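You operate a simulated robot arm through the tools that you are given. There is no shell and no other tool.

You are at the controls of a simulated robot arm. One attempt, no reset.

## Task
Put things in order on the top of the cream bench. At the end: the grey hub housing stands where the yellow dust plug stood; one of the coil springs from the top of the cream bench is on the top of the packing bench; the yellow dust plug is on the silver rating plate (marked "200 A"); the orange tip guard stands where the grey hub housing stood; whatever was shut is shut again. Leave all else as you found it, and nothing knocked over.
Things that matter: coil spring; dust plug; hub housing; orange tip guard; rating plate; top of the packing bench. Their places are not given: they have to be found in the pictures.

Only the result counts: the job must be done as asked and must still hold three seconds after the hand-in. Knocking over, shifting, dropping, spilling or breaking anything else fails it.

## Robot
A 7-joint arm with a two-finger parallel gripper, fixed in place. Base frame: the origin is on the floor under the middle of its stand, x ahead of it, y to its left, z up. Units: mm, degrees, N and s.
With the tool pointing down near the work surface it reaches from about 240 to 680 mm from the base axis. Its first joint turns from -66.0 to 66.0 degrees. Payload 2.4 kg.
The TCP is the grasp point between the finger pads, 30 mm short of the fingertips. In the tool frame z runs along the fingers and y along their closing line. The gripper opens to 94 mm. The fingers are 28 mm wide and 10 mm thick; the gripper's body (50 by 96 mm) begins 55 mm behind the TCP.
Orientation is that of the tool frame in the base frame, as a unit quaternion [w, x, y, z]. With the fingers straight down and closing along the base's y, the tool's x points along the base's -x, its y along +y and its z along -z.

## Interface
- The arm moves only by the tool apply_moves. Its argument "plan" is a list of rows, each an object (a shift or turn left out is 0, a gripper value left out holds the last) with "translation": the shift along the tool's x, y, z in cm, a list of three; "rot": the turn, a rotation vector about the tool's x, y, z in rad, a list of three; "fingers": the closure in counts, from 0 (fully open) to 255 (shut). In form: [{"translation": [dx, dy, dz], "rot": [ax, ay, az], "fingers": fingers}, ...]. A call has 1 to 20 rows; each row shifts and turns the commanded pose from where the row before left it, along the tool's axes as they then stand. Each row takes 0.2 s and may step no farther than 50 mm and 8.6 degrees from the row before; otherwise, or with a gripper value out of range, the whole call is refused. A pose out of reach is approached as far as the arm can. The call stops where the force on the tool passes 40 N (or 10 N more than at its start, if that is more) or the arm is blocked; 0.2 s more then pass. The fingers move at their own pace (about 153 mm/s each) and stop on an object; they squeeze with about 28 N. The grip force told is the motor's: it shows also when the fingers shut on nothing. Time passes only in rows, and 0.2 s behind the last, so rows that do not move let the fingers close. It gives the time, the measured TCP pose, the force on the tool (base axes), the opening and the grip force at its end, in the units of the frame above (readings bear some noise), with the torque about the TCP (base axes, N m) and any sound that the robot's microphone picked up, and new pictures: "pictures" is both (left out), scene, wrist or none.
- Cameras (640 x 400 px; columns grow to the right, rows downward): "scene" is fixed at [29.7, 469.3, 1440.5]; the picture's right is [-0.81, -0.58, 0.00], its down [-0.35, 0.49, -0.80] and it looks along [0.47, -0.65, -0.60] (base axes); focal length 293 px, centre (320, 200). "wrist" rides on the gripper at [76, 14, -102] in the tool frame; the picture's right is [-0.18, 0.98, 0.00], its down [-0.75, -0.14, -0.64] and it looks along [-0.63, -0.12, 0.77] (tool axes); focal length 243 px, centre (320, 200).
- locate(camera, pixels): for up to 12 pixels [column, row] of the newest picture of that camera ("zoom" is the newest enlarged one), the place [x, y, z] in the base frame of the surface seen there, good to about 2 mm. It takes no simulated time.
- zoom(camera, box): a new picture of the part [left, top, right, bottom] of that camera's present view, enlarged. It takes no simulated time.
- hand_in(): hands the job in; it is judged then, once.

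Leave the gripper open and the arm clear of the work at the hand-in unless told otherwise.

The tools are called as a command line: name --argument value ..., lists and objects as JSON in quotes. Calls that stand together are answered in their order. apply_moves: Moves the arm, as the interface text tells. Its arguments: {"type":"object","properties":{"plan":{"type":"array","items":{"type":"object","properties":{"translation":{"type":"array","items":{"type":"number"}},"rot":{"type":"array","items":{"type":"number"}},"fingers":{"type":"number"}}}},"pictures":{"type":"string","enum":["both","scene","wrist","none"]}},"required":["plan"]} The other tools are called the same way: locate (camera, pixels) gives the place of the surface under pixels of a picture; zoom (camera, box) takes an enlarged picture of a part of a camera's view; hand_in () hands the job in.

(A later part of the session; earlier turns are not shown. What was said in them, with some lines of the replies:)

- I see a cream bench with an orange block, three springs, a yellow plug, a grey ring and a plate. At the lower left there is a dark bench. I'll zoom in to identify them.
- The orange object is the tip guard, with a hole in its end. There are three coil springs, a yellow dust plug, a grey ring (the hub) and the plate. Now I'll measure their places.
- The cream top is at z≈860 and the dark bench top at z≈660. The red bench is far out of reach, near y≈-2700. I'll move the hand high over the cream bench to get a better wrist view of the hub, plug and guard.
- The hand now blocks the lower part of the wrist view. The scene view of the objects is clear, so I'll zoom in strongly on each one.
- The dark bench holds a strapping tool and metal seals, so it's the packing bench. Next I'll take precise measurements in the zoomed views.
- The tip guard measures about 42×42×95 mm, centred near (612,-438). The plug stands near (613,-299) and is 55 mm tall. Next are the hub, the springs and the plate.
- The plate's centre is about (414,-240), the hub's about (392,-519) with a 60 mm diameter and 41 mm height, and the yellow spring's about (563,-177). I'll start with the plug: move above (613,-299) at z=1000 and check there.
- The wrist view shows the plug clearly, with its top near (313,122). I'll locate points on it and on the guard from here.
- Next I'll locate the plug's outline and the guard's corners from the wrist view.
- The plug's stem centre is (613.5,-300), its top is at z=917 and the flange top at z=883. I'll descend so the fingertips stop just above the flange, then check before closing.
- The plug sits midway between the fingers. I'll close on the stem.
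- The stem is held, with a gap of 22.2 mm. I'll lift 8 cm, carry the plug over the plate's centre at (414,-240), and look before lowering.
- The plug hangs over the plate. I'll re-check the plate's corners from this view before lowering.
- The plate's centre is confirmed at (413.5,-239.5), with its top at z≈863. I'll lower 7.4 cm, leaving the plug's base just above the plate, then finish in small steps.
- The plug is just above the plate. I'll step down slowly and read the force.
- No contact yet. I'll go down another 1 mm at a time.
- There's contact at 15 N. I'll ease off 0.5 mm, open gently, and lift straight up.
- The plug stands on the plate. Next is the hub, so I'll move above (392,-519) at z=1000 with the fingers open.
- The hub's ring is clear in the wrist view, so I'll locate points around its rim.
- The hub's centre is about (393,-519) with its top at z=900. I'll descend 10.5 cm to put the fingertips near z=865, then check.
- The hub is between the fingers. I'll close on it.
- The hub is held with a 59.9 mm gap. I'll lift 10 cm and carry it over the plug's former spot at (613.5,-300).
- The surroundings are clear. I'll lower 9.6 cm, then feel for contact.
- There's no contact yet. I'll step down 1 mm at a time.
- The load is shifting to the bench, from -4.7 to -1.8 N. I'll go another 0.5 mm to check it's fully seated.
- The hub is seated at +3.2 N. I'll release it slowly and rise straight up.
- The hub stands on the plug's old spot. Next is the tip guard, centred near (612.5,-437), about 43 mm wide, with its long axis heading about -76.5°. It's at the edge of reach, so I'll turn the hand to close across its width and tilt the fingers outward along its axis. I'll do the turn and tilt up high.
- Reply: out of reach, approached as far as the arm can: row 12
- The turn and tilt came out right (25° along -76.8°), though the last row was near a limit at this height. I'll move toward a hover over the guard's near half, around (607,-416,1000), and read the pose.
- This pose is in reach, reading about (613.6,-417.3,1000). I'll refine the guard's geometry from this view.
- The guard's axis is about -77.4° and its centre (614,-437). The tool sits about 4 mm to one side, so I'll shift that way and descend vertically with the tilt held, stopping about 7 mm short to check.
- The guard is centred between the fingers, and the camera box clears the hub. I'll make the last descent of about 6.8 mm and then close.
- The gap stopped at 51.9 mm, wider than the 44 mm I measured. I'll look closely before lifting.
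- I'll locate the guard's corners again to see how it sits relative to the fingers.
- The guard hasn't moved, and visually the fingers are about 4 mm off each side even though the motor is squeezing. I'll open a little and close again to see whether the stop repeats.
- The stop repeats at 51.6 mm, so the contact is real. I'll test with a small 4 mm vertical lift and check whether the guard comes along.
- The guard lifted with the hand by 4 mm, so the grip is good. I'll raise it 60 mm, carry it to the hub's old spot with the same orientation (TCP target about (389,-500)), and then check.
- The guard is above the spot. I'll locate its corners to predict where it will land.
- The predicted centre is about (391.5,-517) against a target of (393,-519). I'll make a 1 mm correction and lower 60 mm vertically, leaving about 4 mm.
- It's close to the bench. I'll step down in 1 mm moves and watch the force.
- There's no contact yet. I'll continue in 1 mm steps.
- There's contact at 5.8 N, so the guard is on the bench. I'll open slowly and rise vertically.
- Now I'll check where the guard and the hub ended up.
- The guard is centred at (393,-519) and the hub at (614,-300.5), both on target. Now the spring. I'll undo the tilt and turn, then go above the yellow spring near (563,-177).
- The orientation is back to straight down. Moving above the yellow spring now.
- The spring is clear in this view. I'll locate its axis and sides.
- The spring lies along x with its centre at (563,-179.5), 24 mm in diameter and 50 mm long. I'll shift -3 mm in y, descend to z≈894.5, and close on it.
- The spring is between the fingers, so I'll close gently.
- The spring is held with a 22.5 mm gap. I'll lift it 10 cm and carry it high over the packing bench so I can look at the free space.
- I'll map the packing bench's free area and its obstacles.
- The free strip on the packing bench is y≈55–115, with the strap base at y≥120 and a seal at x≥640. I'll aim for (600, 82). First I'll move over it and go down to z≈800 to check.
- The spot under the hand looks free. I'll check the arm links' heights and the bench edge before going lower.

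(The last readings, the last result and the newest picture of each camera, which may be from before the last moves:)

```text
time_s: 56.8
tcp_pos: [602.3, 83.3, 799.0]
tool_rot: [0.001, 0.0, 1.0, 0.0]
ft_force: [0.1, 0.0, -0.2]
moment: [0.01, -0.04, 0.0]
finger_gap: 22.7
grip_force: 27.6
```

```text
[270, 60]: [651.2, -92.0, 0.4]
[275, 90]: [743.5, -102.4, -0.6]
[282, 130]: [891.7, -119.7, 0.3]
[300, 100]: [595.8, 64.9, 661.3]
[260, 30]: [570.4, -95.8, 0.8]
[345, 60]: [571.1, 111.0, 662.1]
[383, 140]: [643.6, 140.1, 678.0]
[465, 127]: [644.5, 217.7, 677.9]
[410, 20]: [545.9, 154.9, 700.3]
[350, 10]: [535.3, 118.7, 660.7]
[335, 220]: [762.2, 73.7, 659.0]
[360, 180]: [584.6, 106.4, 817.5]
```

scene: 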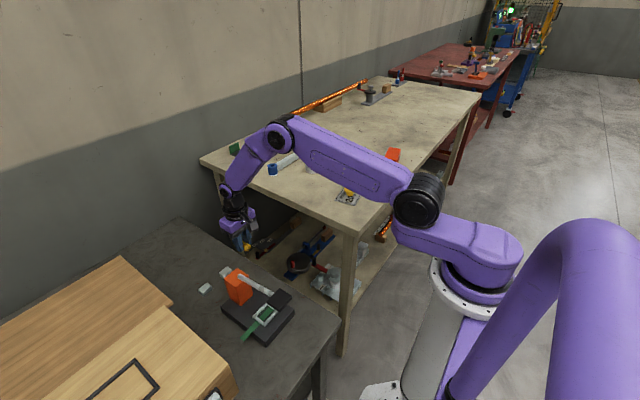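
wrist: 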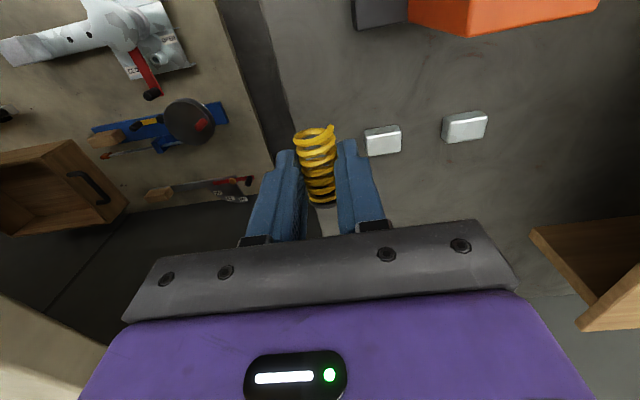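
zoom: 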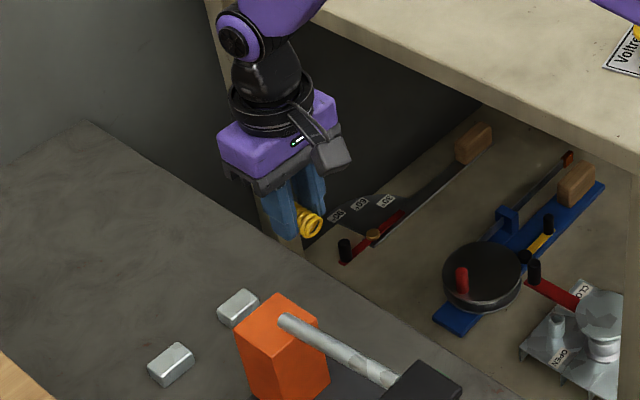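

The links stay above z≈1000 and the spring is well inside the bench edge (y≈50). I'll lower 10 cm, leaving about 5 mm.

apply_moves --plan '[{"translation": [0, 0, 3]}, {"translation": [0, 0, 3]}, {"translation": [0, 0, 2]}, {"translation": [0, 0, 1.5]}, {"translation": [0, 0, 0.5]}, {}]'

zoom --camera "scene" --box '[190, 210, 300, 290]'

```text
time_s: 58.2
tcp_pos: [600.2, 80.6, 698.3]
tool_rot: [-0.001, 0.0, 1.0, 0.0]
ft_force: [0.2, 0.3, -0.6]
moment: [-0.03, 0.01, -0.01]
finger_gap: 22.2
grip_force: 27.8
```

scene: 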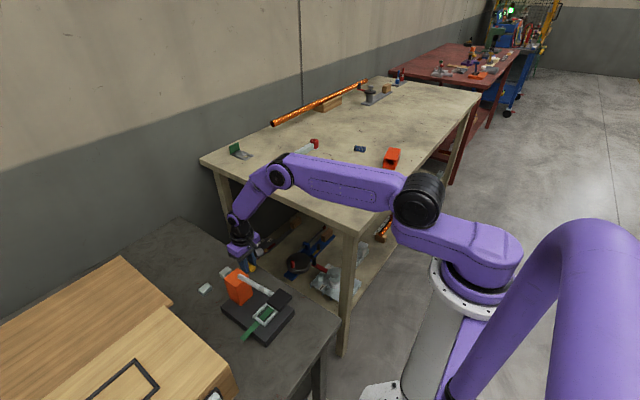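
wrist: 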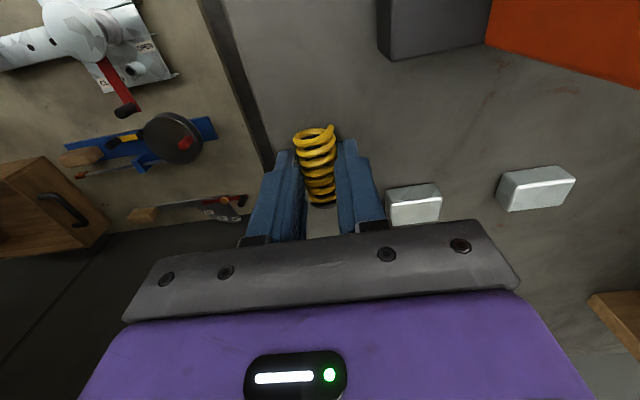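

```text
5.00 times, centred on (245, 250) of scene
```

zoom: 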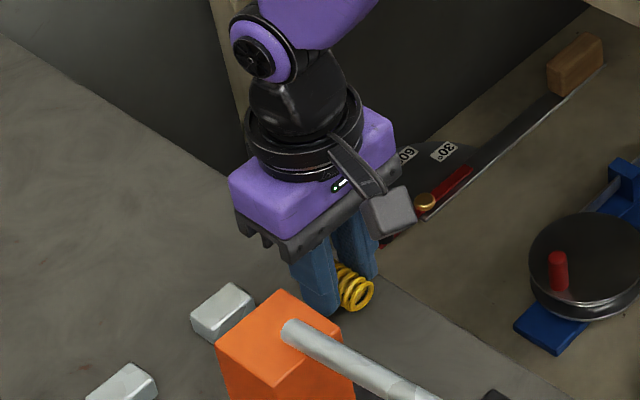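

It's clear. Now I'll step down slowly until contact.

apply_moves --plan '[{"translation": [0, 0, 0.1]}, {"translation": [0, 0, 0.1]}, {"translation": [0, 0, 0.1]}, {}]' --pictures "none"

apply_moves --plan '[{"translation": [0, 0, 0.1]}, {}]' --pictures "none"

```text
time_s: 59.2
tcp_pos: [600.4, 81.3, 696.6]
tool_rot: [0.0, 0.001, 1.0, 0.0]
ft_force: [0.1, -0.1, -0.5]
moment: [0.05, 0.01, 0.02]
finger_gap: 22.5
grip_force: 28.0
```

```text
time_s: 59.8
tcp_pos: [599.8, 82.1, 695.2]
tool_rot: [-0.001, 0.0, 1.0, 0.0]
ft_force: [0.3, 0.0, 0.0]
moment: [-0.01, -0.02, 0.01]
finger_gap: 22.5
grip_force: 28.4
```

No contact yet at z≈695.5. I'll continue in 0.5 mm steps.

apply_moves --plan '[{"translation": [0, 0, 0.05]}, {"translation": [0, 0, 0.05]}, {}]' --pictures "none"

```text
time_s: 60.6
tcp_pos: [599.9, 81.9, 695.3]
tool_rot: [0.0, 0.0, 1.0, -0.001]
ft_force: [-0.5, -0.1, -1.0]
moment: [0.02, -0.01, -0.03]
finger_gap: 22.3
grip_force: 27.3
```

apply_moves --plan '[{"translation": [0, 0, 0.05]}, {}]' --pictures "none"

apply_moves --plan '[{"translation": [0, 0, 0.05]}, {}]' --pictures "none"

```text
time_s: 61.2
tcp_pos: [599.8, 80.7, 694.5]
tool_rot: [-0.001, 0.0, 1.0, 0.0]
ft_force: [-1.0, -0.2, 2.1]
moment: [0.0, 0.05, 0.03]
finger_gap: 22.7
grip_force: 28.5
```

```text
time_s: 61.8
tcp_pos: [600.2, 81.6, 695.5]
tool_rot: [0.001, 0.0, 1.0, 0.0]
ft_force: [-2.8, -1.7, 10.3]
moment: [-0.07, 0.19, 0.02]
finger_gap: 22.4
grip_force: 28.5
```

There's contact at 10 N. I'll ease back 0.5 mm and open very gradually so the spring doesn't roll.

apply_moves --plan '[{"translation": [0, 0, -0.05]}, {"fingers": 195}, {"fingers": 191}, {"fingers": 187}, {"fingers": 182}, {"fingers": 175}, {"fingers": 165}, {"fingers": 150}, {}]'

zoom --camera "wrist" --box '[240, 100, 400, 250]'

```text
time_s: 63.8
tcp_pos: [599.7, 81.3, 693.2]
tool_rot: [0.0, 0.0, 1.0, 0.001]
ft_force: [0.3, -0.1, 0.7]
moment: [0.0, -0.05, -0.05]
finger_gap: 38.4
grip_force: 0.0
```

scene: 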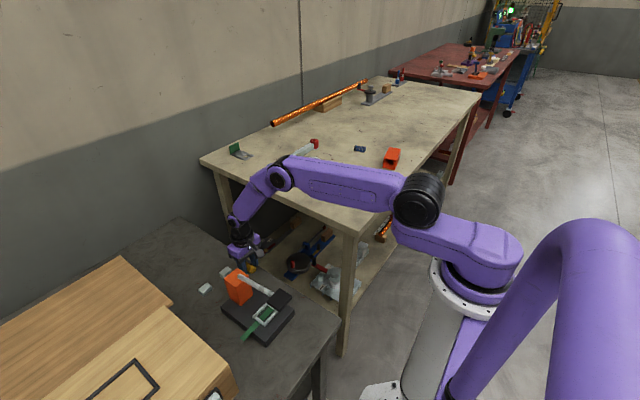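
wrist: 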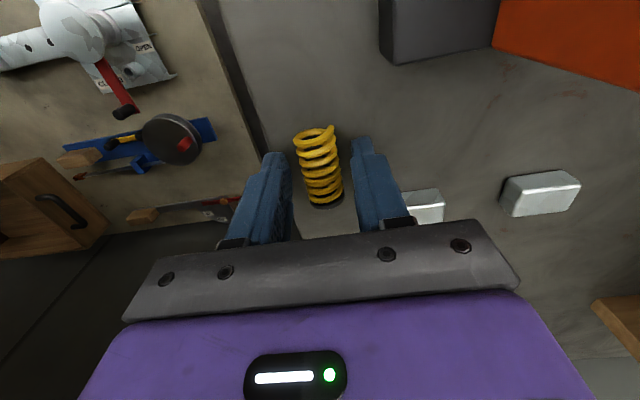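

```text
2.67 times, centred on (320, 175) of wrist
```

zoom: 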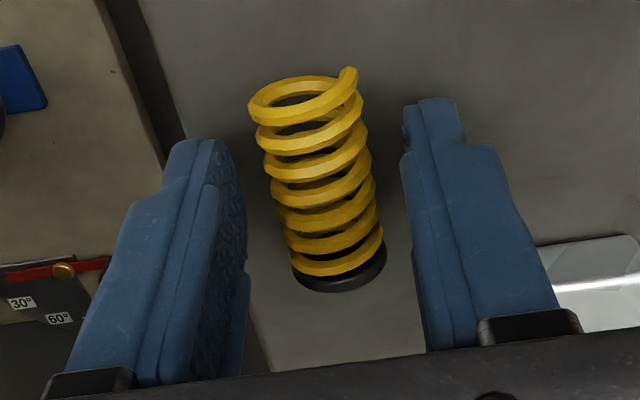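

The spring rests steadily between the open fingers. I'll open a bit more and rise straight up.

apply_moves --plan '[{"fingers": 120}, {}, {"translation": [0, 0, -1]}, {"translation": [0, 0, -3]}, {"translation": [0, 0, -4]}, {"translation": [0, 0, -4]}, {"translation": [0, 0, -4]}, {"translation": [0, 0, -4]}, {"translation": [0, 0, -4]}, {"translation": [0, 0, -4], "fingers": 0}, {"translation": [0, 0, -4]}, {}]'

zoom --camera "scene" --box '[190, 210, 300, 290]'

zoom --camera "wrist" --box '[240, 60, 400, 180]'

```text
time_s: 66.4
tcp_pos: [598.7, 83.8, 1016.7]
tool_rot: [0.0, 0.0, 1.0, -0.001]
ft_force: [0.2, 1.0, -0.2]
moment: [0.02, 0.01, -0.01]
finger_gap: 93.9
grip_force: 0.0
```

scene: 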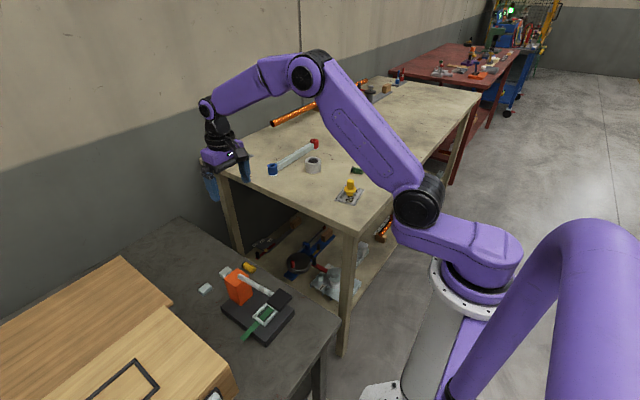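
wrist: 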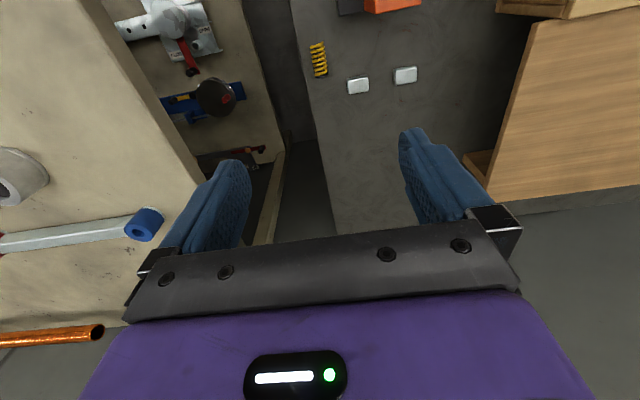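

```text
5.00 times, centred on (245, 250) of scene
```

zoom: 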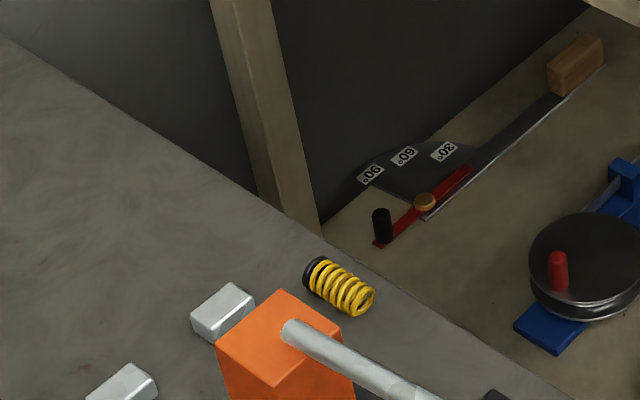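

```text
3.33 times, centred on (320, 120) of wrist
```

zoom: 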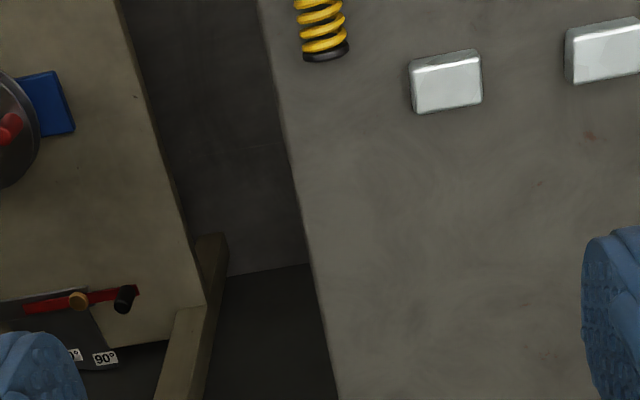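

The spring stands still on the packing bench, clear of the seals. I'll move the arm back to its high starting place and check the whole scene.

apply_moves --plan '[{"translation": [0, 0, -4]}, {"translation": [0, 0, -4]}, {"translation": [2.43, -2.63, 0]}, {"translation": [2.43, -2.63, 0]}, {"translation": [2.43, -2.63, 0]}, {"translation": [2.43, -2.63, 0]}, {"translation": [2.43, -2.63, 0]}, {"translation": [2.43, -2.63, 0]}, {}, {}, {}]'

zoom --camera "scene" --box '[220, 120, 420, 245]'

zoom --camera "scene" --box '[170, 240, 330, 340]'

locate --camera "scene" --pixels '[[249, 267], [313, 160], [351, 185], [391, 155], [357, 170], [359, 149]]'

```text
time_s: 68.8
tcp_pos: [452.5, -77.0, 1093.9]
tool_rot: [0.001, -0.001, 1.0, -0.001]
ft_force: [0.5, 0.3, 1.3]
moment: [-0.01, -0.01, -0.01]
finger_gap: 94.2
grip_force: 0.0
```

scene: 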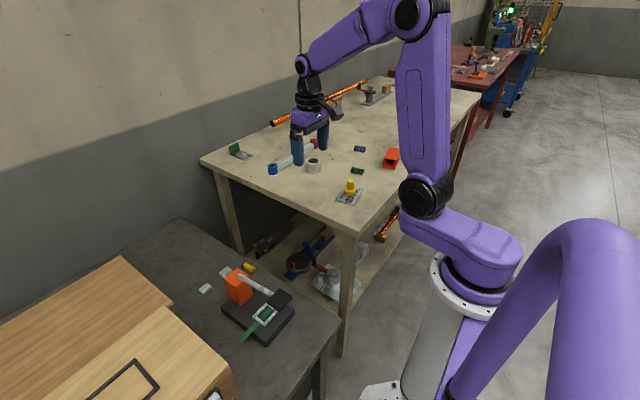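
wrist: 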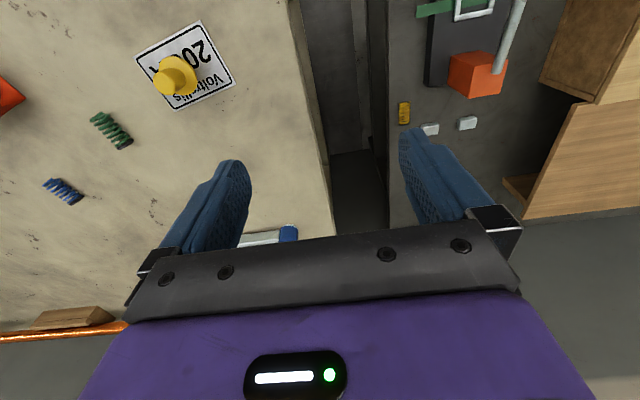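

```text
3.20 times, centred on (320, 182) of scene
```

zoom: 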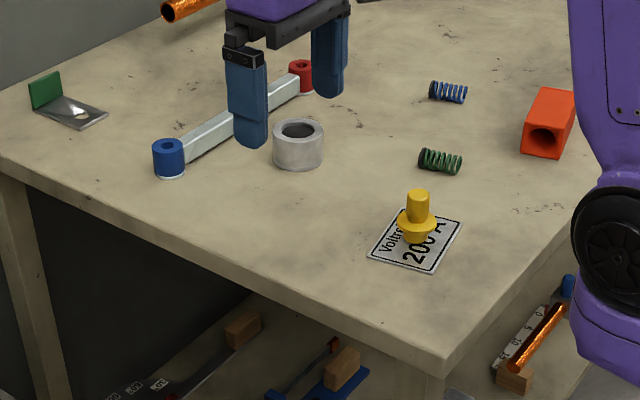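

```text
4.00 times, centred on (250, 290) of scene
```

zoom: 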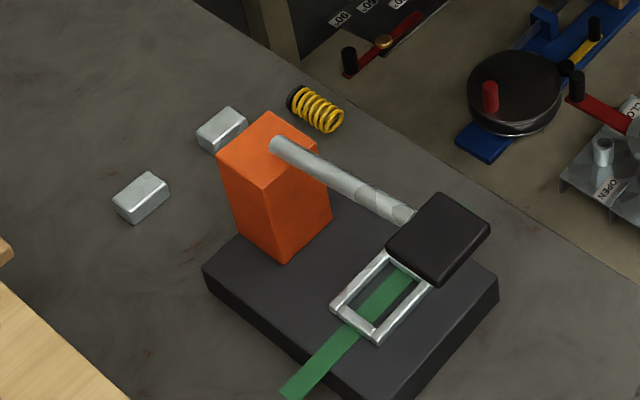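

```text
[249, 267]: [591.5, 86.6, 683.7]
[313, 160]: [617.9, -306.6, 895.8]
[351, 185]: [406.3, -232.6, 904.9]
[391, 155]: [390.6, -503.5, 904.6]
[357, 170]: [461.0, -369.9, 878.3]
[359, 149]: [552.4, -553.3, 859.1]
```

Everything matches the request:
- **Plug:** upright on the "200 A" plate.
- **Hub:** at the plug's old spot.
- **Tip guard:** at the hub's old spot.
- **Yellow spring:** at rest on the packing bench.

The other springs and tools are where they were, and I opened nothing that needs shutting. The gripper is open and the arm is clear, so I'm handing in.

hand_in

```text
The job is handed in.
```

The job is done and handed in. I don't have the judge's verdict, but my last look showed everything where you asked for it:

| Item | Where it is now |
|---|---|
| Yellow dust plug | Upright on the silver "200 A" rating plate |
| Grey hub housing | Where the plug stood, within about 1 mm by my measurements |
| Orange tip guard | Where the hub housing stood, in its original orientation and about on the hub's old centre |
| Yellow coil spring | Lying still on the packing bench, clear of the two metal seals and the strapping tool |

- **Packing bench:** no bench had a readable label. I took the dark bench as the packing bench because it holds the strapping tool and seals, and the red bench is out of reach.
- **Tip guard grip:** the fingers stopped at about 52 mm, though the guard looks about 44 mm wide. It lifted and set down without slipping, and I didn't find out why the two differ.
- **Everything else:** I saw no change in the green and blue springs or the other tools. I opened nothing, so there was nothing to shut again. The gripper is open and the arm is clear of the work.
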